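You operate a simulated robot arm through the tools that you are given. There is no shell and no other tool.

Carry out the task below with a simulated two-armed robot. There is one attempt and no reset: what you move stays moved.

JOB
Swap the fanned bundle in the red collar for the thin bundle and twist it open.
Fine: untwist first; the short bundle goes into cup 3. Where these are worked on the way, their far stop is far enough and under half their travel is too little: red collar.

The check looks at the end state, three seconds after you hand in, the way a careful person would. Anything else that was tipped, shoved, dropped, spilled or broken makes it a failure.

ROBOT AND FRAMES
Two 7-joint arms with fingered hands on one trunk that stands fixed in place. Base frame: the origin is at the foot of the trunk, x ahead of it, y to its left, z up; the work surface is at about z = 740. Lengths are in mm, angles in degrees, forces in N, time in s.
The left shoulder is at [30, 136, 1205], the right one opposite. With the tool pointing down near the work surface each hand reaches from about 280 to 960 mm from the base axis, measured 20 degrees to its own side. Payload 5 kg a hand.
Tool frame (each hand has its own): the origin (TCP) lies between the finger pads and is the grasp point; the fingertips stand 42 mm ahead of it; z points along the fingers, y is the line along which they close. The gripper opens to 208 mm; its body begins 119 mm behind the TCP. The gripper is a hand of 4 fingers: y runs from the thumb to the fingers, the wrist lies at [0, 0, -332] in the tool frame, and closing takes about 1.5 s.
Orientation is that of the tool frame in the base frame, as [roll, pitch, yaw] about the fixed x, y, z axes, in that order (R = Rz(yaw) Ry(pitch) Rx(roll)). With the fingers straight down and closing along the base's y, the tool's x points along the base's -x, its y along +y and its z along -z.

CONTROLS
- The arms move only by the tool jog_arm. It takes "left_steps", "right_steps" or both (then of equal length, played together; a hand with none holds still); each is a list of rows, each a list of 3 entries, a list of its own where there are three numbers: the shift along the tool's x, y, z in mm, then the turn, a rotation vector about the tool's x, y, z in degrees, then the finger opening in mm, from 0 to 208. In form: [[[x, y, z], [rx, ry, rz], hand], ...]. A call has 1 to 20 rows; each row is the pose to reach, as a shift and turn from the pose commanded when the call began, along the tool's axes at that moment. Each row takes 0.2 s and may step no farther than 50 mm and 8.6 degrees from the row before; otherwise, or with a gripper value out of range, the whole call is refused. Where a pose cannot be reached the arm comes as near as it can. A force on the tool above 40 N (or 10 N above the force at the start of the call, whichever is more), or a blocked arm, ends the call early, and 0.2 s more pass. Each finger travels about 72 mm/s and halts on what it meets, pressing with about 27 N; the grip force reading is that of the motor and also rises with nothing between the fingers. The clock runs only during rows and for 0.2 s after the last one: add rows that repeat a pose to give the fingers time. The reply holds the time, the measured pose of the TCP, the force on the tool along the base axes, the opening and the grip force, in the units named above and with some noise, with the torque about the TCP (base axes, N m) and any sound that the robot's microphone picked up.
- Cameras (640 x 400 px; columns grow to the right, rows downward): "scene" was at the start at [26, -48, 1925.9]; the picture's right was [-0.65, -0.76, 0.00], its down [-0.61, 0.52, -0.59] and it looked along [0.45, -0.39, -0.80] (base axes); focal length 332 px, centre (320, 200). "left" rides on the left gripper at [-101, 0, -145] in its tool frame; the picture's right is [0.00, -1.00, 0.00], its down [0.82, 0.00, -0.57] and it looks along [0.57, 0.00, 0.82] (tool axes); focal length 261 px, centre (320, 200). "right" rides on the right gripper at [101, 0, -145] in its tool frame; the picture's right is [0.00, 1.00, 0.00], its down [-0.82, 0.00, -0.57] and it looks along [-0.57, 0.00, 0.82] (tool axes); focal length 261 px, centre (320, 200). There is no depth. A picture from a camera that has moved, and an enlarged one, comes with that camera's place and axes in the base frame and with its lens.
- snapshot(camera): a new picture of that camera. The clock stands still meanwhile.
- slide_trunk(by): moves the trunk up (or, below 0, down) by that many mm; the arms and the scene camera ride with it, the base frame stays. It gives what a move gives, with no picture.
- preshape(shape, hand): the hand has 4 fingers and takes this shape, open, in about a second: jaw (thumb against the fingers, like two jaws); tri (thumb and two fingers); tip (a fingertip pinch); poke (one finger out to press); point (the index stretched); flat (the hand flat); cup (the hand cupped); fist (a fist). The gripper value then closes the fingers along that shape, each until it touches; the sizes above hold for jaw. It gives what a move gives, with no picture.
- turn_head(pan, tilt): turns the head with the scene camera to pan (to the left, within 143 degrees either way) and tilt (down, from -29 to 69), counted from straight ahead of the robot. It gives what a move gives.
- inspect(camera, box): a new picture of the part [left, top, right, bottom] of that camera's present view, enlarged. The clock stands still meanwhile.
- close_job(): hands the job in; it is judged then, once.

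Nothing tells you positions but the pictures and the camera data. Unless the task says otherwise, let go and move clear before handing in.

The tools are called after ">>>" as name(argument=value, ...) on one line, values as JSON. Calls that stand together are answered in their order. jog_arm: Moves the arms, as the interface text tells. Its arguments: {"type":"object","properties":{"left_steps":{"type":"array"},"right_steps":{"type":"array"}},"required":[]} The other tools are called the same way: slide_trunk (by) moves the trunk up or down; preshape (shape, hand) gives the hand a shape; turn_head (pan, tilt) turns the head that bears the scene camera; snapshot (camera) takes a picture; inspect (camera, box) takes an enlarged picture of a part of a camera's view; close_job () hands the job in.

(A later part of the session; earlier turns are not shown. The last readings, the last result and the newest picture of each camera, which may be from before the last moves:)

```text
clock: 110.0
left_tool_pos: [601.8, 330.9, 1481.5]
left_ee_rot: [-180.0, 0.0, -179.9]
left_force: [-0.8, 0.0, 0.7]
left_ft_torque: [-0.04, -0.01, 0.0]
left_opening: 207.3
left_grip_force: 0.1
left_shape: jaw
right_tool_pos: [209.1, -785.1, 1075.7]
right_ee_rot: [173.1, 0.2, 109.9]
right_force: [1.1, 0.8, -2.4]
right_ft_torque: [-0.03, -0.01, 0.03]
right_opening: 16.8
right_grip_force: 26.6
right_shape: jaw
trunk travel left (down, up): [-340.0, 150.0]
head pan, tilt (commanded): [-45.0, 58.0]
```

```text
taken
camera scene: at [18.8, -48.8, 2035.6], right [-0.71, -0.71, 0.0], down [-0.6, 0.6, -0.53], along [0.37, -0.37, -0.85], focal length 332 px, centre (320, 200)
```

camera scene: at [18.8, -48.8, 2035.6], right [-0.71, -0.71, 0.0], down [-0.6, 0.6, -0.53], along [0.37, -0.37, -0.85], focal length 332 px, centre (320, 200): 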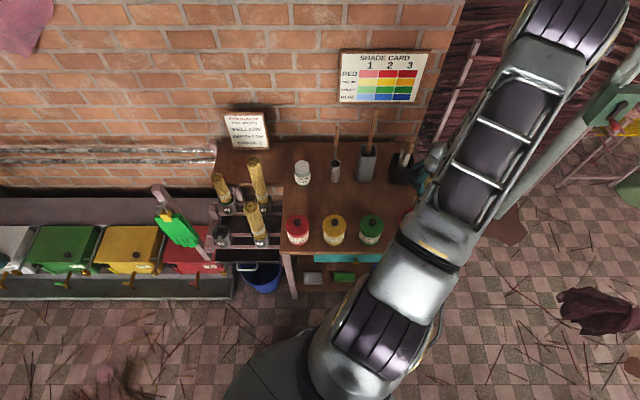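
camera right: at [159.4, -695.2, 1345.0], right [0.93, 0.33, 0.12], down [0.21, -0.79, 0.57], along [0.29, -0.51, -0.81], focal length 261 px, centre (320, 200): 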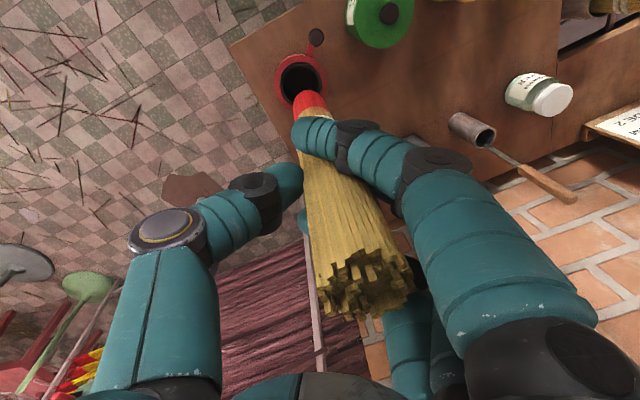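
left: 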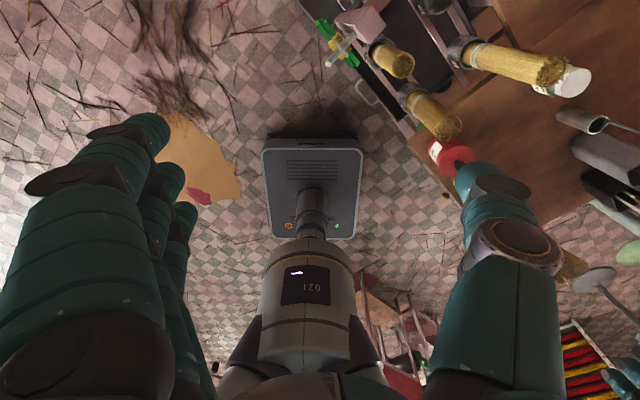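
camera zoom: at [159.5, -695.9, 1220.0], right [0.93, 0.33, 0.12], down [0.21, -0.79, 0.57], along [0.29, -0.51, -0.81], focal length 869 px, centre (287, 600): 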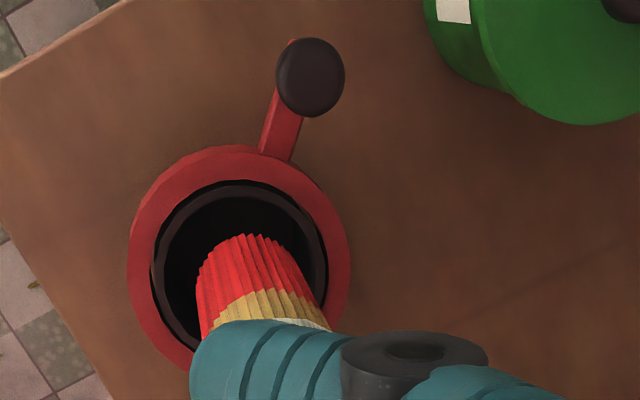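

Perfectly centred on the opening. I'll lower with the arm along true vertical, slowing near the floor.

>>> jog_arm(right_steps=[[[0, -1.8, 14.9], [0, 0, 0], 10], [[0.1, -3.7, 29.8], [0, 0, 0], 10], [[0.2, -5.5, 44.7], [0, 0, 0], 10], [[0.2, -7.3, 59.6], [0, 0, 0], 10], [[0.3, -9.1, 74.4], [0, 0, 0], 10], [[0.3, -10.4, 84.4], [0, 0, 0], 10], [[0.3, -11.6, 94.3], [0, 0, 0], 10], [[0.4, -12.2, 99.3], [0, 0, 0], 10], [[0.4, -12.8, 104.2], [0, 0, 0], 10], [[0.4, -13.4, 109.2], [0, 0, 0], 10]])

>>> inspect(camera="right", box=[240, 20, 420, 140])

```text
clock: 112.2
left_tool_pos: [600.6, 331.5, 1480.3]
left_ee_rot: [-180.0, 0.1, -180.0]
left_force: [0.0, -0.1, -0.1]
left_ft_torque: [-0.02, -0.02, 0.05]
left_opening: 207.0
left_grip_force: 0.0
left_shape: jaw
right_tool_pos: [209.2, -785.4, 966.0]
right_ee_rot: [173.0, 0.3, 109.9]
right_force: [-0.8, 0.3, 3.4]
right_ft_torque: [0.02, -0.14, 0.03]
right_opening: 17.3
right_grip_force: 26.5
right_shape: jaw
trunk travel left (down, up): [-340.0, 150.0]
head pan, tilt (commanded): [-45.0, 58.0]
```

```text
3.33 times, centred on (330, 80) of right
camera zoom: at [159.3, -695.4, 1109.8], right [0.93, 0.33, 0.12], down [0.21, -0.79, 0.57], along [0.29, -0.51, -0.81], focal length 869 px, centre (287, 600)
```

zoom: 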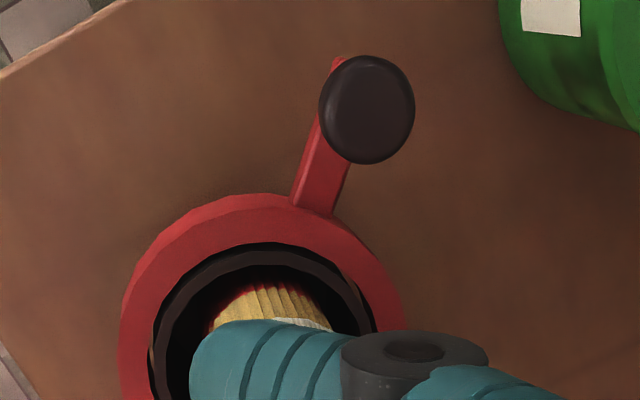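

The vertical force has just flipped from -2.4 to +3.4 N, so it's touching the floor of the collar. One more small step to confirm, then I'll release.

>>> jog_arm(right_steps=[[[0, -0.3, 2], [0, 0, 0], 10], [[0, -0.5, 4], [0, 0, 0], 10]])

>>> jog_arm(right_steps=[[[0, 0, 0], [0, 0, 0], 30], [[0, 0, 0], [0, 0, 0], 45], [[0, 0, 0], [0, 0, 0], 60], [[0, 0, 0], [0, 0, 0], 80], [[0, 0, 0], [0, 0, 0], 100], [[0, 0, 0], [0, 0, 0], 120], [[0, 0, 0], [0, 0, 0], 120]])

>>> snapshot(camera="right")

```text
clock: 112.8
left_tool_pos: [601.8, 331.6, 1480.6]
left_ee_rot: [180.0, 0.0, -180.0]
left_force: [0.4, -0.1, -0.1]
left_ft_torque: [0.0, 0.03, 0.0]
left_opening: 207.1
left_grip_force: 0.0
left_shape: jaw
right_tool_pos: [208.4, -785.6, 965.0]
right_ee_rot: [173.2, 0.4, 109.9]
right_force: [-2.4, 0.8, 24.0]
right_ft_torque: [0.12, -0.31, 0.03]
right_opening: 18.8
right_grip_force: 26.6
right_shape: jaw
trunk travel left (down, up): [-340.0, 150.0]
head pan, tilt (commanded): [-45.0, 58.0]
```

```text
clock: 114.4
left_tool_pos: [602.4, 330.0, 1481.9]
left_ee_rot: [-180.0, 0.0, -179.9]
left_force: [0.0, 0.6, 0.2]
left_ft_torque: [-0.01, -0.01, 0.0]
left_opening: 207.0
left_grip_force: 0.1
left_shape: jaw
right_tool_pos: [208.5, -785.3, 961.1]
right_ee_rot: [173.1, 0.3, 109.9]
right_force: [0.8, -0.4, 0.9]
right_ft_torque: [-0.01, 0.01, 0.01]
right_opening: 119.2
right_grip_force: 0.1
right_shape: jaw
trunk travel left (down, up): [-340.0, 150.0]
head pan, tilt (commanded): [-45.0, 58.0]
```

```text
taken
camera right: at [159.4, -695.8, 1105.5], right [0.93, 0.33, 0.12], down [0.21, -0.79, 0.57], along [0.29, -0.51, -0.81], focal length 261 px, centre (320, 200)
```

right: 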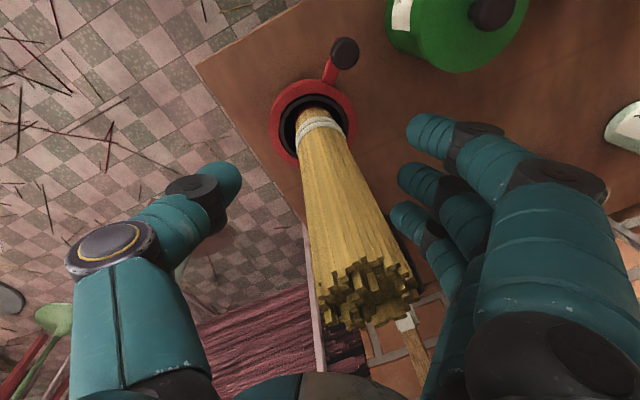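

The thin bundle stands in the collar. I'll rise straight up with the trunk, out from around it.

>>> slide_trunk(by=145)

>>> snapshot(camera="right")

>>> inspect(camera="right", box=[240, 20, 400, 200])

```text
clock: 116.1
left_tool_pos: [602.5, 330.8, 1624.5]
left_ee_rot: [179.9, 0.0, 180.0]
left_force: [0.5, -0.1, -0.2]
left_ft_torque: [0.0, -0.03, 0.03]
left_opening: 207.1
left_grip_force: 0.0
left_shape: jaw
right_tool_pos: [208.5, -785.8, 1105.4]
right_ee_rot: [173.1, 0.0, 109.9]
right_force: [0.3, 0.0, -0.7]
right_ft_torque: [0.02, 0.0, 0.0]
right_opening: 119.1
right_grip_force: 0.0
right_shape: jaw
trunk travel left (down, up): [-485.0, 5.0]
head pan, tilt (commanded): [-45.0, 58.0]
```

```text
taken
camera right: at [159.4, -695.6, 1250.2], right [0.93, 0.33, 0.12], down [0.21, -0.79, 0.57], along [0.29, -0.51, -0.81], focal length 261 px, centre (320, 200)
```

right: 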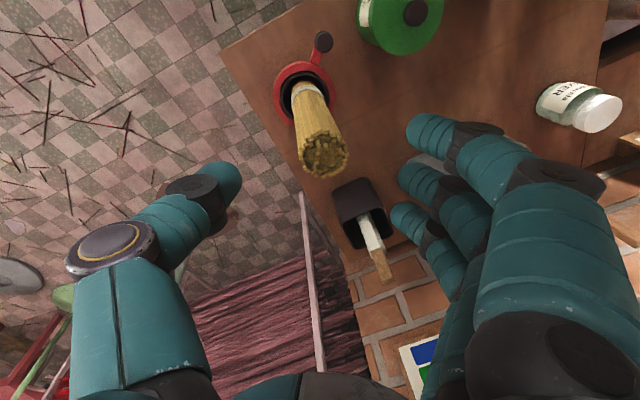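

```text
2.22 times, centred on (320, 110) of right
camera zoom: at [159.4, -695.6, 1250.2], right [0.93, 0.33, 0.12], down [0.21, -0.79, 0.57], along [0.29, -0.51, -0.81], focal length 579 px, centre (320, 400)
```

zoom: 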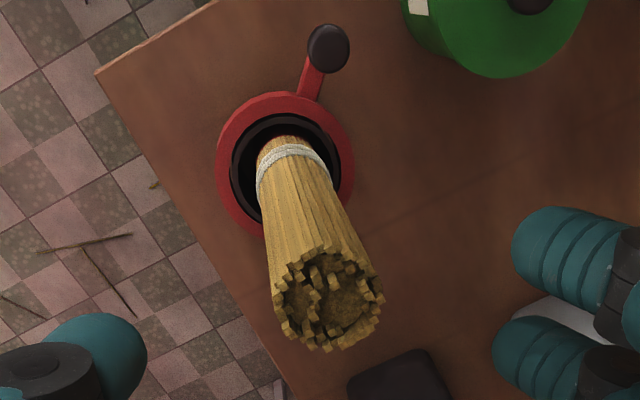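

The thin bundle stands in the collar with its tie at the ring, just like the first one did. Next I must twist the lever from its closed stop back around to the open stop. I'll move up and to the left first, keeping clear of the bundle.

>>> jog_arm(right_steps=[[[0, 5, -40], [0, 0, 0], 120], [[8, 20, -75], [1, 0.4, -5.7], 120], [[17, 40, -110], [2, 0.7, -11.4], 120], [[27, 60, -145], [3, 1.1, -17.1], 120], [[37, 80, -180], [4, 1.4, -22.9], 120], [[47, 100, -210], [5, 1.8, -28.6], 120], [[56, 120, -240], [6, 2.1, -34.3], 120], [[64, 136.8, -260.5], [7, 2.5, -40], 120]])

>>> preshape(shape="flat", hand="right")

>>> slide_trunk(by=-200)

>>> snapshot(camera="right")

>>> snapshot(camera="scene")

```text
clock: 117.9
left_tool_pos: [603.5, 331.5, 1624.8]
left_ee_rot: [180.0, 0.0, -179.9]
left_force: [-0.6, 0.9, -1.1]
left_ft_torque: [-0.09, 0.01, 0.01]
left_opening: 207.0
left_grip_force: 0.0
left_shape: jaw
right_tool_pos: [285.4, -685.6, 1383.3]
right_ee_rot: [-179.6, -0.1, 150.1]
right_force: [-1.1, 0.3, -0.6]
right_ft_torque: [-0.06, 0.03, 0.01]
right_opening: 119.4
right_grip_force: 0.0
right_shape: jaw
trunk travel left (down, up): [-485.0, 5.0]
head pan, tilt (commanded): [-45.0, 58.0]
```

```text
clock: 118.8
left_tool_pos: [601.0, 330.0, 1625.1]
left_ee_rot: [179.9, 0.0, -179.9]
left_force: [-0.4, -0.8, -1.0]
left_ft_torque: [0.02, -0.03, 0.0]
left_opening: 207.2
left_grip_force: 0.1
left_shape: jaw
right_tool_pos: [284.4, -689.1, 1380.4]
right_ee_rot: [-179.6, -0.1, 149.9]
right_force: [-0.4, 0.1, 0.5]
right_ft_torque: [0.0, -0.02, 0.01]
right_opening: 201.7
right_grip_force: 0.0
right_shape: flat
trunk travel left (down, up): [-485.0, 5.0]
head pan, tilt (commanded): [-45.0, 58.0]
```

```text
clock: 121.0
left_tool_pos: [601.6, 329.6, 1424.8]
left_ee_rot: [180.0, 0.0, 180.0]
left_force: [-0.1, 0.2, -0.4]
left_ft_torque: [0.03, -0.03, -0.02]
left_opening: 207.2
left_grip_force: 0.1
left_shape: jaw
right_tool_pos: [284.0, -687.4, 1182.1]
right_ee_rot: [-179.6, -0.1, 150.0]
right_force: [0.1, -0.4, 0.5]
right_ft_torque: [-0.03, 0.03, 0.01]
right_opening: 201.4
right_grip_force: 0.0
right_shape: flat
trunk travel left (down, up): [-285.0, 205.0]
head pan, tilt (commanded): [-45.0, 58.0]
```

```text
taken
camera right: at [199.1, -636.5, 1327.3], right [0.5, 0.86, -0.01], down [0.71, -0.41, 0.57], along [0.49, -0.29, -0.82], focal length 261 px, centre (320, 200)
```

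right: 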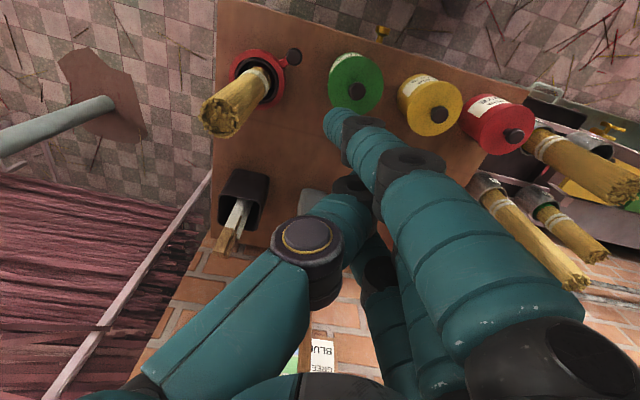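

```text
taken
camera scene: at [18.7, -48.6, 1980.5], right [-0.71, -0.71, 0.0], down [-0.6, 0.6, -0.53], along [0.37, -0.37, -0.85], focal length 332 px, centre (320, 200)
```

scene: 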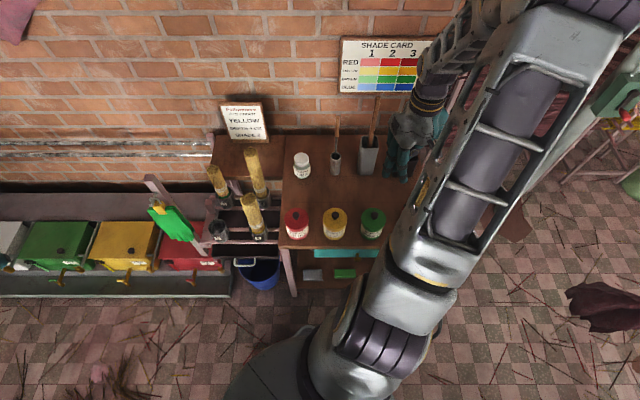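

>>> inspect(camera="right", box=[190, 20, 400, 150])

```text
3.05 times, centred on (295, 85) of right
camera zoom: at [199.1, -636.5, 1327.3], right [0.5, 0.86, -0.01], down [0.71, -0.41, 0.57], along [0.49, -0.29, -0.82], focal length 794 px, centre (396, 550)
```

zoom: 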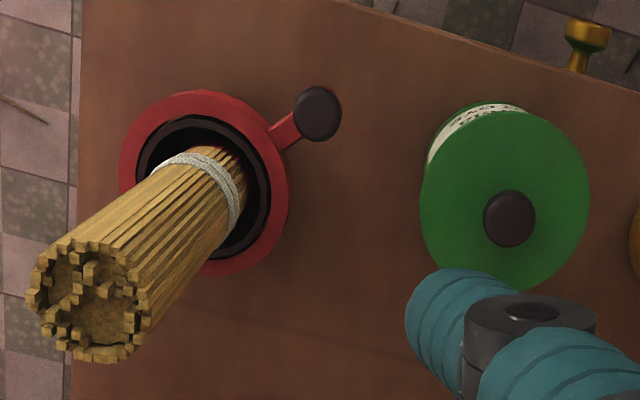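

The knob has about 44 mm of free space before the green jar, enough for one finger. I'll test at this height whether I can tilt the palm outward at this yaw, so only the index goes down behind the knob.

>>> jog_arm(right_steps=[[[0, 0, 0], [6.3, -0.5, -2.5], 200], [[0, 0, 0], [12.5, -1.1, -5], 200], [[0, 0, 0], [18.8, -1.6, -7.5], 200], [[0, 0, 0], [25, -2.2, -10], 200], [[0, 0, 0], [25, -2.2, -10], 200]])

>>> snapshot(camera="right")

```text
clock: 122.2
left_tool_pos: [601.5, 329.7, 1426.3]
left_ee_rot: [-180.0, -0.1, 180.0]
left_force: [-0.3, 0.4, 0.7]
left_ft_torque: [0.05, -0.02, -0.05]
left_opening: 207.1
left_grip_force: 0.1
left_shape: jaw
right_tool_pos: [284.5, -689.1, 1180.7]
right_ee_rot: [-154.5, -0.1, 160.2]
right_force: [-0.1, -0.3, 0.4]
right_ft_torque: [0.0, -0.03, 0.0]
right_opening: 201.8
right_grip_force: 0.0
right_shape: flat
trunk travel left (down, up): [-285.0, 205.0]
head pan, tilt (commanded): [-45.0, 58.0]
```

```text
taken
camera right: at [211.7, -595.6, 1312.7], right [0.31, 0.85, -0.43], down [0.86, -0.05, 0.52], along [0.42, -0.53, -0.74], focal length 261 px, centre (320, 200)
```

right: 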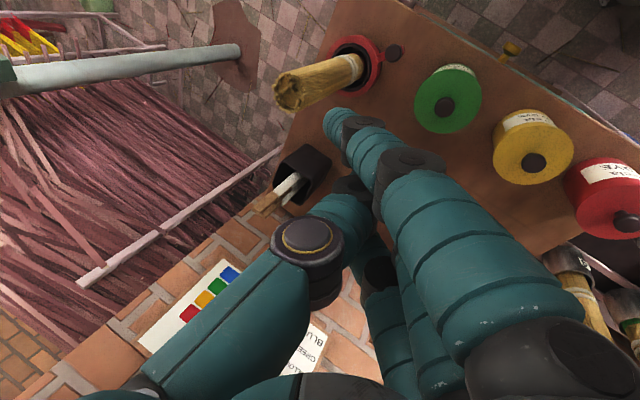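

That tilt works. Now I descend so the index finger goes down between the knob and the jar.

>>> jog_arm(right_steps=[[[-4.5, 12.6, 33.9], [0, 0, 0], 200], [[-9, 25.2, 67.7], [0, 0, 0], 200], [[-13.5, 37.9, 101.6], [0, 0, 0], 200], [[-18, 50.5, 135.4], [0, 0, 0], 200], [[-22.5, 63.1, 169.3], [0, 0, 0], 200], [[-22.6, 79.6, 204], [0, 0, 0], 200], [[-22.6, 88, 221], [0, 0, 0], 200], [[-22.6, 88, 221], [0, 0, 0], 200]])

>>> snapshot(camera="right")

>>> inspect(camera="right", box=[270, 0, 510, 160])

```text
clock: 124.0
left_tool_pos: [602.3, 331.8, 1424.5]
left_ee_rot: [-180.0, -0.1, 180.0]
left_force: [-0.1, 0.2, 0.4]
left_ft_torque: [-0.04, 0.01, -0.01]
left_opening: 207.0
left_grip_force: 0.0
left_shape: jaw
right_tool_pos: [299.6, -711.1, 945.2]
right_ee_rot: [-154.5, -0.2, 160.1]
right_force: [-0.2, 0.1, 0.4]
right_ft_torque: [-0.02, 0.0, 0.03]
right_opening: 201.4
right_grip_force: 0.0
right_shape: flat
trunk travel left (down, up): [-285.0, 205.0]
head pan, tilt (commanded): [-45.0, 58.0]
```

```text
taken
camera right: at [228.2, -617.7, 1076.2], right [0.31, 0.85, -0.43], down [0.86, -0.05, 0.52], along [0.42, -0.53, -0.74], focal length 261 px, centre (320, 200)
```

right: 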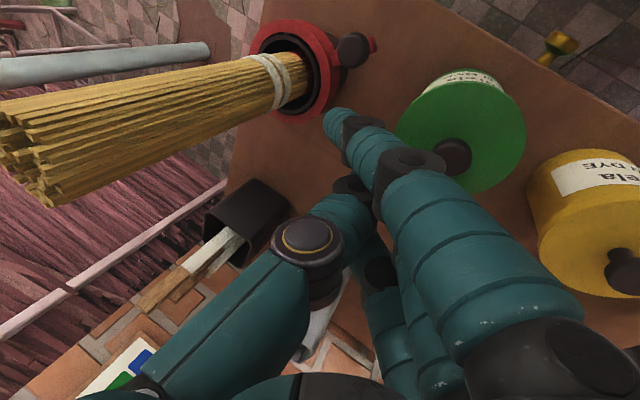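

```text
2.50 times, centred on (390, 80) of right
camera zoom: at [228.2, -617.7, 1076.2], right [0.31, 0.85, -0.43], down [0.86, -0.05, 0.52], along [0.42, -0.53, -0.74], focal length 652 px, centre (145, 500)
```

zoom: 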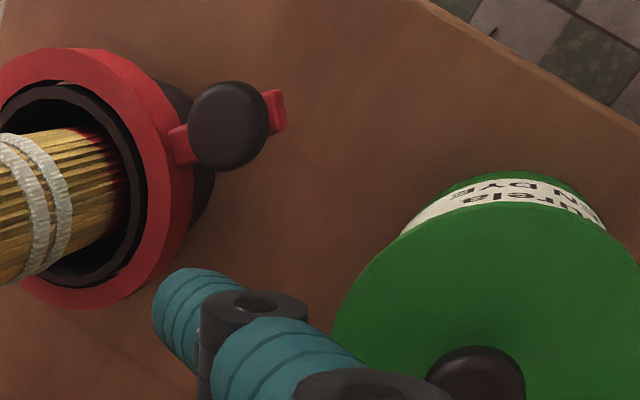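

>>> jog_arm(right_steps=[[[-0.2, 6.4, 13.6], [0, 0, 0], 200], [[-0.4, 12.8, 27.2], [0, 0, 0], 200], [[-0.5, 19.1, 40.7], [0, 0, 0], 200], [[-0.7, 25.5, 54.3], [0, 0, 0], 200], [[-0.7, 25.5, 54.3], [0, 0, 0], 200]])

>>> snapshot(camera="right")

>>> inspect(camera="right", box=[270, 0, 510, 160])

```text
clock: 124.5
left_tool_pos: [601.2, 333.1, 1426.1]
left_ee_rot: [-179.8, 0.0, -180.0]
left_force: [0.0, 0.4, 1.1]
left_ft_torque: [-0.08, -0.02, -0.01]
left_opening: 207.0
left_grip_force: 0.0
left_shape: jaw
right_tool_pos: [301.0, -712.1, 930.9]
right_ee_rot: [-154.2, 0.1, 160.3]
right_force: [-3.5, 5.1, 24.1]
right_ft_torque: [1.22, 0.1, 0.13]
right_opening: 201.5
right_grip_force: 0.1
right_shape: flat
trunk travel left (down, up): [-285.0, 205.0]
head pan, tilt (commanded): [-45.0, 58.0]
stopped in row 2 (right hand): the force on the tool passed its limit at 52 N (the readings are from after the stop); the commanded pose is now the measured one
```

```text
taken
camera right: at [228.9, -617.7, 1061.9], right [0.31, 0.84, -0.44], down [0.85, -0.05, 0.52], along [0.42, -0.53, -0.74], focal length 261 px, centre (320, 200)
```

right: 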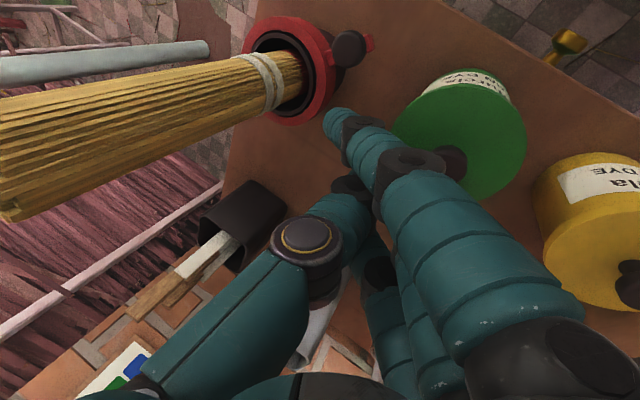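

```text
2.50 times, centred on (390, 80) of right
camera zoom: at [228.9, -617.7, 1061.9], right [0.31, 0.84, -0.44], down [0.85, -0.05, 0.52], along [0.42, -0.53, -0.74], focal length 652 px, centre (145, 500)
```

zoom: 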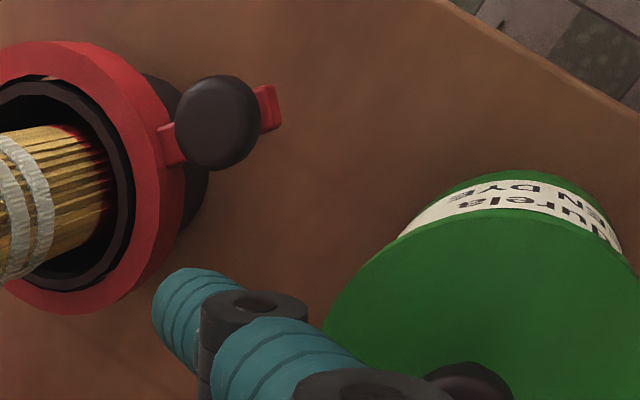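

Something touched at z≈858, most likely a hidden fingertip on the green jar's lid edge, and I stopped right away. I'll lift straight up and check the jar.

>>> jog_arm(right_steps=[[[0, -8.6, -18], [0, 0, 0], 200], [[0, -17.2, -36], [0, 0, 0], 200], [[0, -30, -63], [0, 0, 0], 200], [[0, -43, -90], [0, 0, 0], 200], [[0, -60, -126], [0, 0, 0], 200]])

>>> snapshot(camera="right")

>>> inspect(camera="scene", box=[280, 180, 440, 280])

```text
clock: 125.7
left_tool_pos: [600.3, 331.4, 1426.3]
left_ee_rot: [180.0, -0.1, 180.0]
left_force: [-0.7, 0.8, 0.3]
left_ft_torque: [-0.1, -0.13, 0.01]
left_opening: 207.1
left_grip_force: 0.1
left_shape: jaw
right_tool_pos: [300.5, -711.6, 1068.9]
right_ee_rot: [-154.3, 0.2, 160.2]
right_force: [-0.4, 0.8, -0.2]
right_ft_torque: [-0.08, -0.03, 0.01]
right_opening: 201.8
right_grip_force: 0.1
right_shape: flat
trunk travel left (down, up): [-285.0, 205.0]
head pan, tilt (commanded): [-45.0, 58.0]
```

```text
taken
camera right: at [228.4, -617.8, 1199.5], right [0.31, 0.85, -0.43], down [0.85, -0.05, 0.52], along [0.42, -0.53, -0.74], focal length 261 px, centre (320, 200)
```

right: 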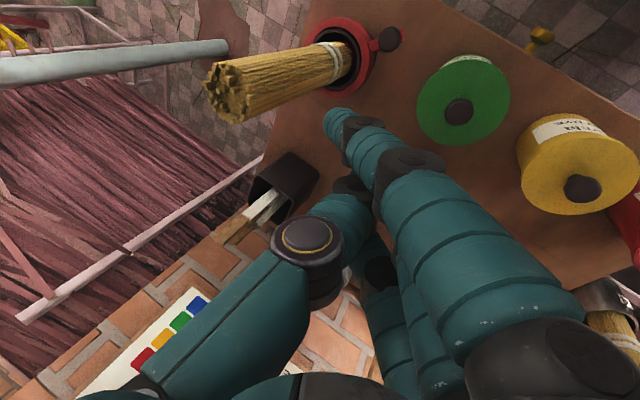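

```text
4.00 times, centred on (360, 230) of scene
camera zoom: at [17.3, -47.3, 1980.4], right [-0.71, -0.71, 0.0], down [-0.6, 0.6, -0.53], along [0.38, -0.38, -0.85], focal length 1327 px, centre (160, 80)
```

zoom: 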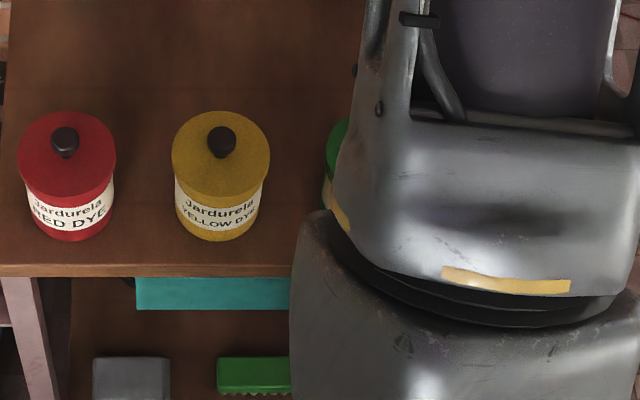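

The jar hasn't moved. It seems that in the flat hand the index sits forward of the other fingers. I'll use a better pose instead: trunk raised, hand tilted 30° back toward me, with the index outermost so that only it reaches behind the knob. First I'll raise the trunk and reorient in the air.

>>> slide_trunk(by=200)

>>> jog_arm(right_steps=[[[6, 4.5, 14.3], [-0.9, -1.7, 7.9], 200], [[12, 9, 28.7], [-1.8, -3.3, 15.8], 200], [[18, 13.6, 43], [-2.7, -5, 23.7], 200], [[24, 18.1, 57.4], [-3.6, -6.6, 31.6], 200], [[29.9, 22.6, 71.7], [-4.5, -8.3, 39.4], 200], [[35.9, 27.2, 86], [-5.4, -9.9, 47.3], 200], [[41.9, 31.7, 100.4], [-6.3, -11.6, 55.2], 200], [[47.9, 36.2, 114.7], [-7.2, -13.2, 63.1], 200], [[47.9, 36.2, 114.7], [-7.2, -13.2, 63.1], 200]])

>>> snapshot(camera="right")

>>> snapshot(camera="scene")

```text
clock: 127.8
left_tool_pos: [602.4, 330.3, 1625.3]
left_ee_rot: [179.9, -0.1, 179.9]
left_force: [0.7, -0.5, -0.3]
left_ft_torque: [-0.01, 0.02, 0.0]
left_opening: 207.0
left_grip_force: 0.2
left_shape: jaw
right_tool_pos: [301.8, -713.3, 1267.8]
right_ee_rot: [-154.3, 0.0, 160.2]
right_force: [0.1, 0.9, -0.5]
right_ft_torque: [0.04, -0.04, 0.0]
right_opening: 201.5
right_grip_force: 0.0
right_shape: flat
trunk travel left (down, up): [-485.0, 5.0]
head pan, tilt (commanded): [-45.0, 58.0]
```

```text
clock: 129.8
left_tool_pos: [603.2, 330.9, 1625.4]
left_ee_rot: [-179.9, -0.1, -180.0]
left_force: [0.5, 0.8, 0.1]
left_ft_torque: [-0.06, 0.02, 0.0]
left_opening: 207.2
left_grip_force: 0.1
left_shape: jaw
right_tool_pos: [250.7, -712.2, 1149.6]
right_ee_rot: [180.0, 29.9, 99.9]
right_force: [-0.9, 0.9, -0.7]
right_ft_torque: [-0.02, -0.02, 0.03]
right_opening: 201.7
right_grip_force: 0.0
right_shape: flat
trunk travel left (down, up): [-485.0, 5.0]
head pan, tilt (commanded): [-45.0, 58.0]
```

```text
taken
camera right: at [225.3, -555.3, 1224.9], right [0.99, 0.17, 0.0], down [0.07, -0.42, 0.9], along [0.15, -0.89, -0.43], focal length 261 px, centre (320, 200)
```

right: 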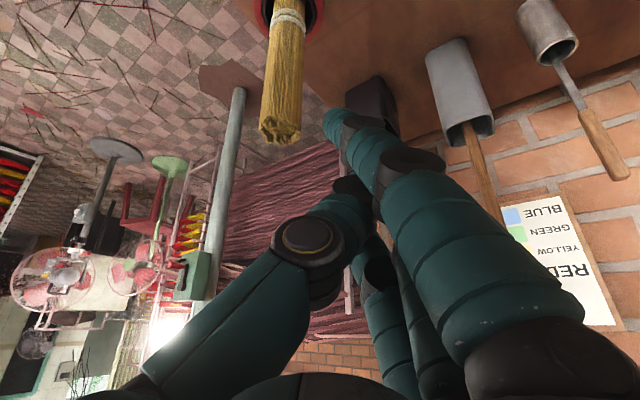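

```text
taken
camera scene: at [19.6, -47.8, 2180.4], right [-0.71, -0.71, 0.0], down [-0.6, 0.6, -0.53], along [0.37, -0.38, -0.85], focal length 332 px, centre (320, 200)
```

scene: 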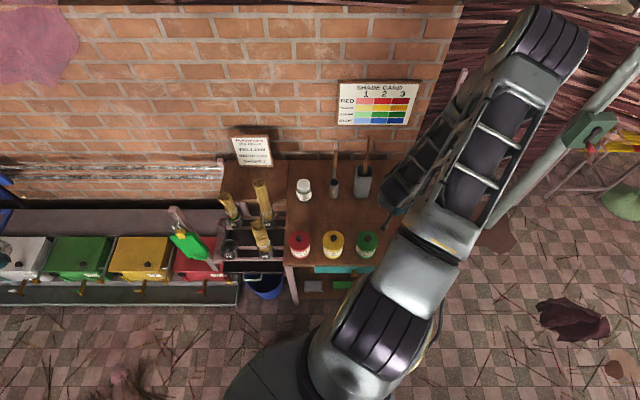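

That pose is reachable. Descending beside the knob to just above its height, then I'll check with the camera.

>>> jog_arm(right_steps=[[[18, 0, 31.2], [0, 0, 0], 200], [[36, 0, 62.4], [0, 0, 0], 200], [[54, 0, 93.5], [0, 0, 0], 200], [[72, 0, 124.7], [0, 0, 0], 200], [[90, 0, 155.9], [0, 0, 0], 200], [[103, 0, 178.4], [0, 0, 0], 200], [[103, 0, 178.4], [0, 0, 0], 200]])

>>> snapshot(camera="right")

>>> inspect(camera="right", box=[220, 0, 460, 160])

>>> inspect(camera="scene", box=[330, 170, 470, 290])

```text
clock: 131.4
left_tool_pos: [601.9, 330.4, 1625.5]
left_ee_rot: [180.0, 0.1, -180.0]
left_force: [-0.8, -0.5, -1.0]
left_ft_torque: [-0.01, 0.02, 0.02]
left_opening: 207.0
left_grip_force: 0.0
left_shape: jaw
right_tool_pos: [250.2, -713.8, 942.2]
right_ee_rot: [-179.8, 29.9, 100.1]
right_force: [0.4, -0.1, 0.0]
right_ft_torque: [0.02, -0.05, -0.02]
right_opening: 201.6
right_grip_force: 0.1
right_shape: flat
trunk travel left (down, up): [-485.0, 5.0]
head pan, tilt (commanded): [-45.0, 58.0]
```

```text
taken
camera right: at [224.0, -555.5, 1018.2], right [0.99, 0.17, 0.0], down [0.07, -0.42, 0.9], along [0.15, -0.89, -0.43], focal length 261 px, centre (320, 200)
```

right: 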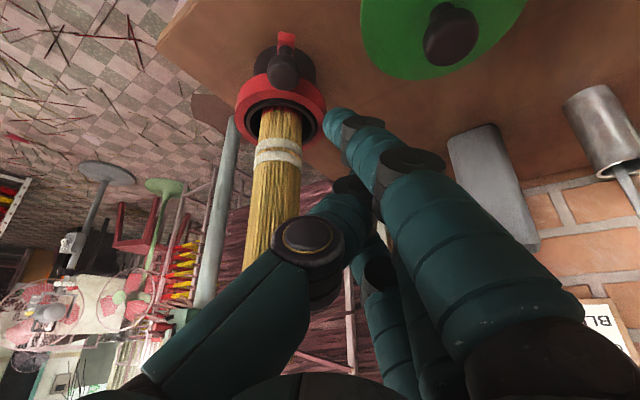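

```text
2.50 times, centred on (340, 80) of right
camera zoom: at [224.0, -555.5, 1018.2], right [0.99, 0.17, 0.0], down [0.07, -0.42, 0.9], along [0.15, -0.89, -0.43], focal length 652 px, centre (270, 500)
```

zoom: 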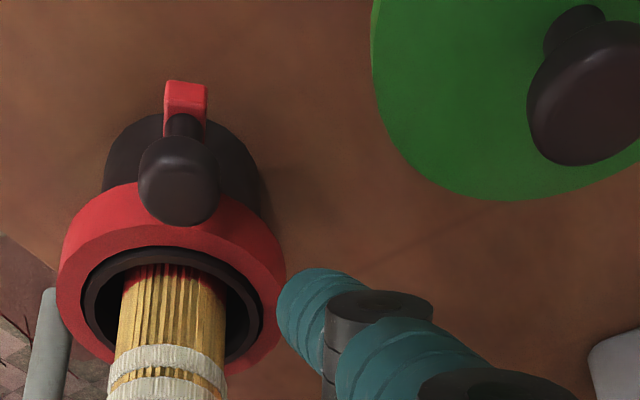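

```text
3.33 times, centred on (400, 230) of scene
camera zoom: at [18.9, -48.4, 2180.4], right [-0.71, -0.71, 0.0], down [-0.6, 0.6, -0.53], along [0.37, -0.37, -0.85], focal length 1106 px, centre (53, 100)
```

zoom: 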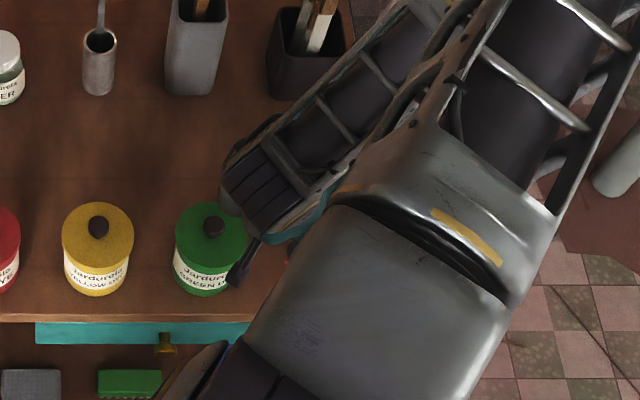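

The index is in the right place: about 42 mm to the side of the knob, away from jar and bundle. Lowering the last 48 mm gently.

>>> jog_arm(right_steps=[[[6, 0, 10.4], [0, 0, 0], 200], [[12, 0, 20.8], [0, 0, 0], 200], [[18, 0, 31.2], [0, 0, 0], 200], [[24, 0, 41.6], [0, 0, 0], 200], [[24, 0, 41.6], [0, 0, 0], 200]])

>>> inspect(camera="right", box=[220, 0, 460, 160])

```text
clock: 132.7
left_tool_pos: [601.4, 331.0, 1625.2]
left_ee_rot: [180.0, 0.1, 179.9]
left_force: [0.3, 0.3, -0.6]
left_ft_torque: [-0.04, 0.01, -0.01]
left_opening: 207.1
left_grip_force: 0.0
left_shape: jaw
right_tool_pos: [250.2, -713.3, 893.5]
right_ee_rot: [-179.8, 29.9, 100.0]
right_force: [0.3, 0.5, -0.1]
right_ft_torque: [0.0, -0.05, 0.04]
right_opening: 201.7
right_grip_force: 0.1
right_shape: flat
trunk travel left (down, up): [-485.0, 5.0]
head pan, tilt (commanded): [-45.0, 58.0]
```

```text
2.50 times, centred on (340, 80) of right
camera zoom: at [224.5, -555.8, 970.2], right [0.99, 0.17, 0.0], down [0.07, -0.42, 0.9], along [0.15, -0.89, -0.43], focal length 652 px, centre (270, 500)
```

zoom: 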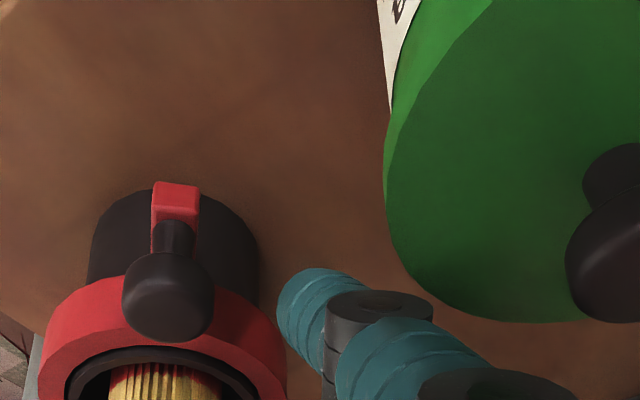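

Clear of everything. Now I push the knob counter-clockwise, the opening direction, along its arc: first from about 86° to 104°, watching the bundle.

>>> jog_arm(right_steps=[[[0.4, -6.6, -0.2], [0, 0, 0], 200], [[0.8, -13.3, -0.5], [0, 0, 0], 200], [[2.2, -16.7, -1.3], [-1, 0, -1.7], 200], [[3.7, -20.1, -2.1], [-2, 0, -3.5], 200], [[4.8, -23.6, -2.8], [-3, 0, -5.2], 200], [[6, -27.2, -3.5], [-4, 0, -6.9], 200], [[6.7, -30.8, -3.9], [-5, 0, -8.7], 200], [[7.4, -34.5, -4.3], [-6, 0, -10.4], 200]])

>>> snapshot(camera="right")

>>> inspect(camera="right", box=[220, 0, 460, 160])

```text
clock: 134.4
left_tool_pos: [597.2, 333.4, 1625.4]
left_ee_rot: [-180.0, 0.1, -179.9]
left_force: [-3.1, 2.6, 2.0]
left_ft_torque: [-0.25, -0.38, 0.04]
left_opening: 207.2
left_grip_force: 0.0
left_shape: jaw
right_tool_pos: [220.9, -717.5, 902.2]
right_ee_rot: [179.3, 28.6, 111.6]
right_force: [3.1, 2.5, 1.5]
right_ft_torque: [0.07, 0.33, -0.18]
right_opening: 0.2
right_grip_force: 0.1
right_shape: flat
right hand out of reach, approached as far as the arm can: row 4, 5, 6, 7, 8
trunk travel left (down, up): [-485.0, 5.0]
head pan, tilt (commanded): [-45.0, 58.0]
```

```text
taken
camera right: at [162.7, -570.6, 981.7], right [0.93, 0.37, 0.01], down [0.15, -0.42, 0.89], along [0.33, -0.83, -0.45], focal length 261 px, centre (320, 200)
```

right: 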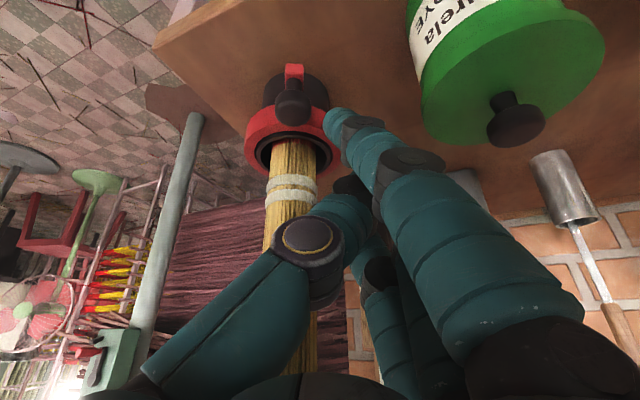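

```text
2.50 times, centred on (340, 80) of right
camera zoom: at [162.7, -570.6, 981.7], right [0.93, 0.37, 0.01], down [0.15, -0.42, 0.89], along [0.33, -0.83, -0.45], focal length 652 px, centre (270, 500)
```

zoom: 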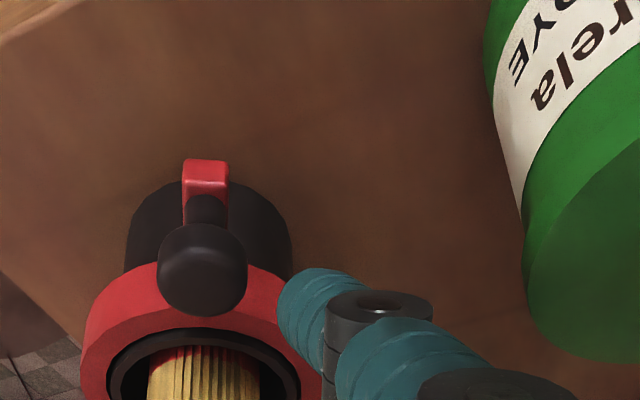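

The lever is now at about 107° with the bundle still closed, but this tilt is at the arm's limit. I'll back off and rise, then carry on from the outside with the 30° outward tilt that reached well before, using the closed hand as the pusher.

>>> jog_arm(right_steps=[[[0, 8, 0], [0, 0, 0], 200], [[-14.4, 8, -26.3], [0, 0, 0], 200], [[-28.7, 8, -52.7], [0, 0, 0], 200], [[-43, 8, -79], [0, 0, 0], 200], [[-57.4, 8, -105.4], [0, 0, 0], 200], [[-76.6, 8, -140.5], [0, 0, 0], 200], [[-95.7, 8, -175.6], [0, 0, 0], 200], [[-115, 8, -211], [0, 0, 0], 200]])

>>> preshape(shape="jaw", hand="right")

>>> snapshot(camera="right")

```text
clock: 136.2
left_tool_pos: [602.0, 332.2, 1624.0]
left_ee_rot: [180.0, 0.0, -179.9]
left_force: [-0.2, 1.8, -0.8]
left_ft_torque: [-0.09, 0.03, 0.01]
left_opening: 207.2
left_grip_force: 0.0
left_shape: jaw
right_tool_pos: [226.2, -708.8, 1144.0]
right_ee_rot: [-179.9, 29.9, 112.0]
right_force: [-0.2, 0.9, 0.4]
right_ft_torque: [-0.03, -0.04, 0.02]
right_opening: 0.0
right_grip_force: 0.1
right_shape: flat
right hand out of reach, approached as far as the arm can: row 1
trunk travel left (down, up): [-485.0, 5.0]
head pan, tilt (commanded): [-45.0, 58.0]
```

```text
clock: 137.2
left_tool_pos: [601.9, 329.2, 1625.3]
left_ee_rot: [-180.0, 0.0, 180.0]
left_force: [-0.6, -0.5, 0.0]
left_ft_torque: [0.01, -0.05, 0.0]
left_opening: 207.2
left_grip_force: 0.0
left_shape: jaw
right_tool_pos: [224.4, -711.2, 1142.7]
right_ee_rot: [180.0, 29.9, 111.9]
right_force: [0.2, -1.0, 0.7]
right_ft_torque: [0.0, 0.0, 0.04]
right_opening: 208.2
right_grip_force: 0.1
right_shape: jaw
trunk travel left (down, up): [-485.0, 5.0]
head pan, tilt (commanded): [-45.0, 58.0]
```

```text
taken
camera right: at [167.3, -562.8, 1217.9], right [0.93, 0.37, 0.0], down [0.16, -0.4, 0.9], along [0.34, -0.84, -0.43], focal length 261 px, centre (320, 200)
```

right: 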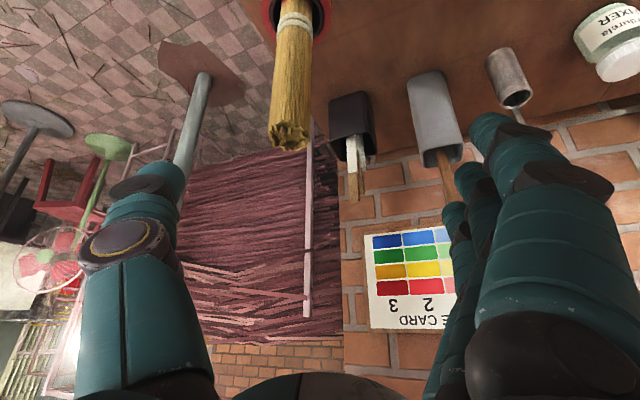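

>>> jog_arm(right_steps=[[[5, -5.2, -13.8], [-3.9, 3.9, 4.8], 170], [[10, -10.4, -27.7], [-7.8, 7.7, 9.5], 140], [[15, -15.5, -41.5], [-11.7, 11.6, 14.3], 110], [[20, -20.7, -55.3], [-15.5, 15.5, 19], 80], [[25, -25.9, -69.2], [-19.4, 19.3, 23.8], 50], [[30.1, -31.1, -83], [-23.3, 23.2, 28.5], 20], [[30.1, -31.1, -83], [-23.3, 23.2, 28.5], 0], [[30.1, -31.1, -83], [-23.3, 23.2, 28.5], 0], [[30.1, -31.1, -83], [-23.3, 23.2, 28.5], 0], [[30.1, -31.1, -83], [-23.3, 23.2, 28.5], 0]])

>>> snapshot(camera="right")

>>> snapshot(camera="scene")

```text
clock: 139.3
left_tool_pos: [602.3, 331.0, 1625.4]
left_ee_rot: [-179.9, 0.0, 180.0]
left_force: [0.2, 0.2, -0.3]
left_ft_torque: [0.03, -0.04, 0.02]
left_opening: 207.2
left_grip_force: 0.1
left_shape: jaw
right_tool_pos: [169.7, -659.4, 1199.5]
right_ee_rot: [150.0, 0.0, 90.1]
right_force: [0.9, 0.3, -0.6]
right_ft_torque: [-0.03, 0.01, -0.02]
right_opening: 0.0
right_grip_force: 26.7
right_shape: jaw
trunk travel left (down, up): [-485.0, 5.0]
head pan, tilt (commanded): [-45.0, 58.0]
```

```text
taken
camera right: at [99.6, -558.6, 1325.3], right [0.87, 0.0, 0.5], down [-0.29, -0.82, 0.49], along [0.41, -0.57, -0.71], focal length 261 px, centre (320, 200)
```

right: 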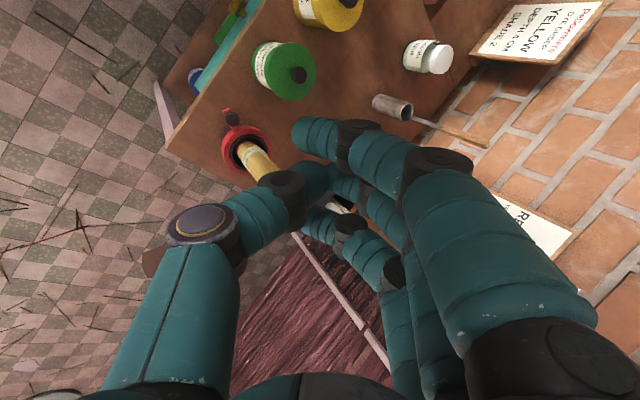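

```text
taken
camera scene: at [18.3, -48.6, 2180.3], right [-0.71, -0.71, 0.0], down [-0.6, 0.6, -0.53], along [0.37, -0.37, -0.85], focal length 332 px, centre (320, 200)
```

scene: 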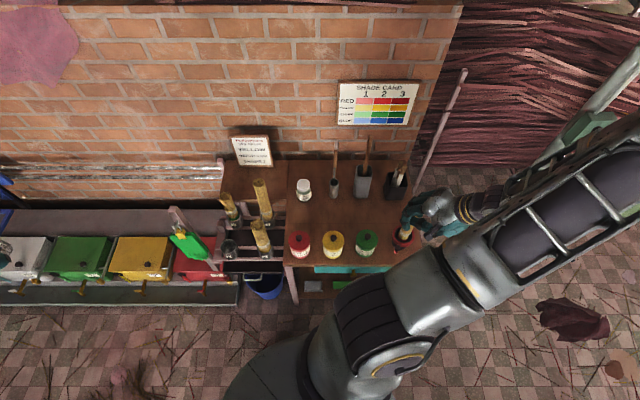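

>>> inspect(camera="scene", box=[350, 170, 470, 290])

>>> inspect(camera="right", box=[160, 20, 360, 220])

```text
3.33 times, centred on (410, 230) of scene
camera zoom: at [18.3, -48.6, 2180.3], right [-0.71, -0.71, 0.0], down [-0.6, 0.6, -0.53], along [0.37, -0.37, -0.85], focal length 1106 px, centre (20, 100)
```

zoom: 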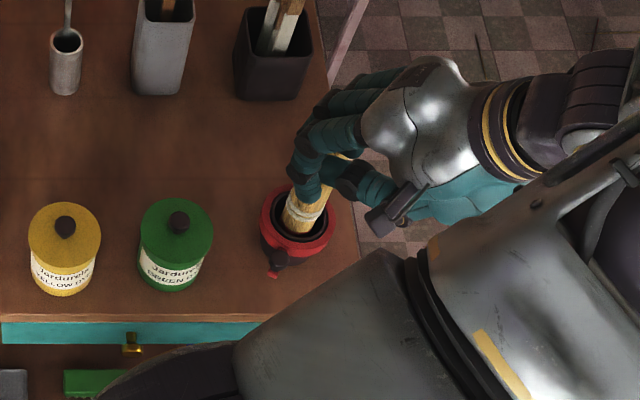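

```text
2.00 times, centred on (260, 120) of right
camera zoom: at [99.6, -558.6, 1325.3], right [0.87, 0.0, 0.5], down [-0.29, -0.82, 0.49], along [0.41, -0.57, -0.71], focal length 521 px, centre (440, 360)
```

zoom: 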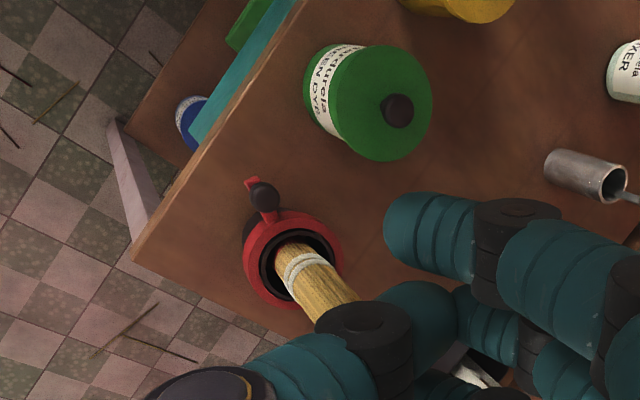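

The lever reads about 106°. I'll lower the trunk, then bring the closed hand down so its far finger sits just behind the knob, clear of the jar.

>>> slide_trunk(by=-200)

>>> jog_arm(right_steps=[[[0, 6, 4], [0, -1.2, 2.2], 0], [[0, 13, 10], [0, -2.5, 4.3], 0], [[-1, 25.6, 14.8], [0, -2.5, 4.3], 0], [[-1.5, 12, 40], [0, -2.5, 4.3], 0], [[-2, -5, 65], [0, -2.5, 4.3], 0], [[-2, -15, 83], [0, -2.5, 4.3], 0], [[-2, -15, 83], [0, -2.5, 4.3], 0]])

>>> snapshot(camera="right")

>>> snapshot(camera="scene")

```text
clock: 141.5
left_tool_pos: [601.5, 331.4, 1425.8]
left_ee_rot: [180.0, -0.1, -179.9]
left_force: [-0.2, -0.1, 0.3]
left_ft_torque: [-0.01, 0.0, 0.01]
left_opening: 207.1
left_grip_force: 0.1
left_shape: jaw
right_tool_pos: [169.7, -659.2, 1000.1]
right_ee_rot: [150.0, 0.0, 90.1]
right_force: [0.0, -0.6, 0.4]
right_ft_torque: [-0.02, -0.01, -0.02]
right_opening: 0.0
right_grip_force: 27.7
right_shape: jaw
trunk travel left (down, up): [-285.0, 205.0]
head pan, tilt (commanded): [-45.0, 58.0]
```

```text
clock: 143.1
left_tool_pos: [600.6, 330.4, 1425.4]
left_ee_rot: [179.9, 0.0, -179.9]
left_force: [-0.7, -0.3, 0.0]
left_ft_torque: [0.0, -0.05, -0.02]
left_opening: 207.2
left_grip_force: 0.1
left_shape: jaw
right_tool_pos: [198.3, -661.6, 920.5]
right_ee_rot: [150.0, 0.0, 85.1]
right_force: [-0.5, -0.1, 0.6]
right_ft_torque: [-0.04, 0.02, -0.03]
right_opening: 0.0
right_grip_force: 26.7
right_shape: jaw
trunk travel left (down, up): [-285.0, 205.0]
head pan, tilt (commanded): [-45.0, 58.0]
```

```text
taken
camera right: at [136.4, -554.9, 1045.8], right [0.86, -0.08, 0.5], down [-0.36, -0.79, 0.49], along [0.36, -0.6, -0.71], focal length 261 px, centre (320, 200)
```

right: 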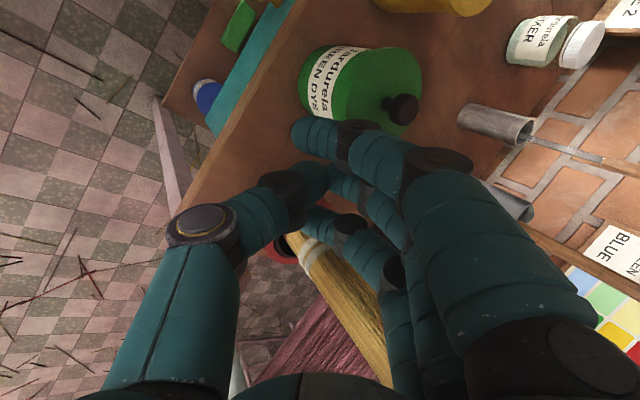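

```text
taken
camera scene: at [18.0, -48.4, 1980.4], right [-0.71, -0.71, 0.0], down [-0.6, 0.6, -0.53], along [0.37, -0.37, -0.85], focal length 332 px, centre (320, 200)
```

scene: 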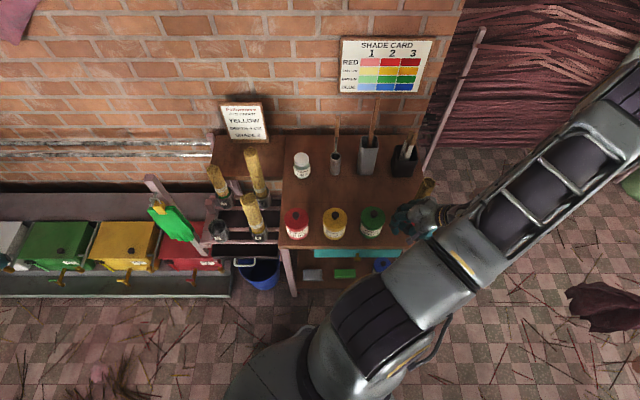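

The hand turned slightly the wrong way (85°). I'll rotate it to 97° for more clearance from the jar, then descend the last 60 mm slowly.

>>> jog_arm(right_steps=[[[0, 0, 0], [0, 3, -5.2], 0], [[0, 0, 0], [0, 6, -10.4], 0], [[0, -7.5, 13], [0, 6, -10.4], 0], [[0, -15, 26], [0, 6, -10.4], 0], [[0, -22, 38], [0, 6, -10.4], 0], [[0, -29.5, 51], [0, 6, -10.4], 0], [[0, -29.5, 51], [0, 6, -10.4], 0]])

>>> snapshot(camera="right")

>>> inspect(camera="scene", box=[360, 160, 460, 260])

```text
clock: 144.5
left_tool_pos: [602.1, 333.5, 1426.0]
left_ee_rot: [-180.0, 0.1, 179.9]
left_force: [0.8, 0.4, -0.7]
left_ft_torque: [0.03, -0.02, 0.01]
left_opening: 207.4
left_grip_force: 0.1
left_shape: jaw
right_tool_pos: [204.7, -661.2, 873.6]
right_ee_rot: [149.5, 0.4, 97.6]
right_force: [-0.2, 7.2, 34.6]
right_ft_torque: [-1.17, -0.18, -0.04]
right_opening: 0.0
right_grip_force: 27.0
right_shape: jaw
trunk travel left (down, up): [-285.0, 205.0]
head pan, tilt (commanded): [-45.0, 58.0]
stopped in row 6 (right hand): the force on the tool passed its limit at 49 N (the readings are from after the stop); the commanded pose is now the measured one
```

```text
taken
camera right: at [119.6, -569.4, 998.5], right [0.85, 0.11, 0.51], down [-0.19, -0.85, 0.5], along [0.49, -0.52, -0.7], focal length 261 px, centre (320, 200)
```

right: 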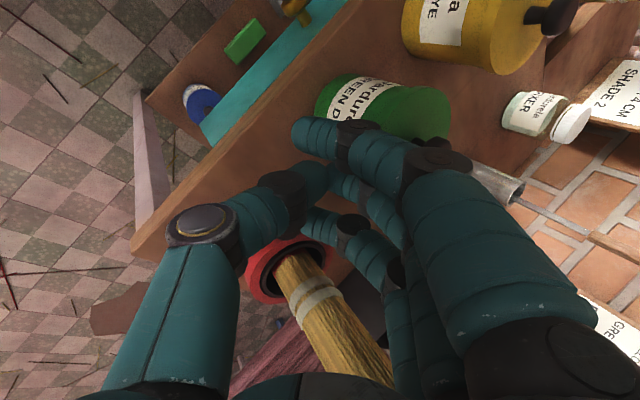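

```text
4.00 times, centred on (410, 210) of scene
camera zoom: at [18.1, -45.1, 1980.8], right [-0.71, -0.71, 0.0], down [-0.6, 0.6, -0.53], along [0.38, -0.38, -0.85], focal length 1327 px, centre (-40, 160)
```

zoom: 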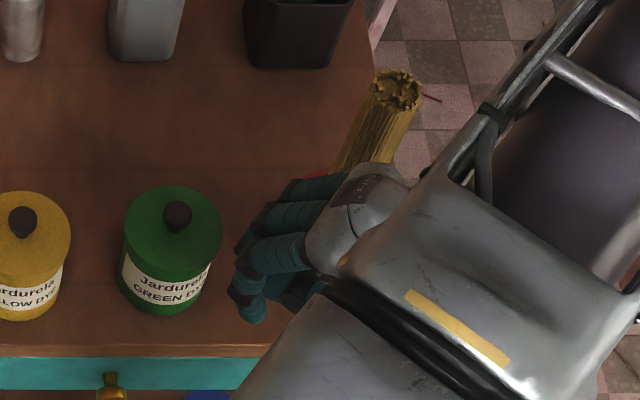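

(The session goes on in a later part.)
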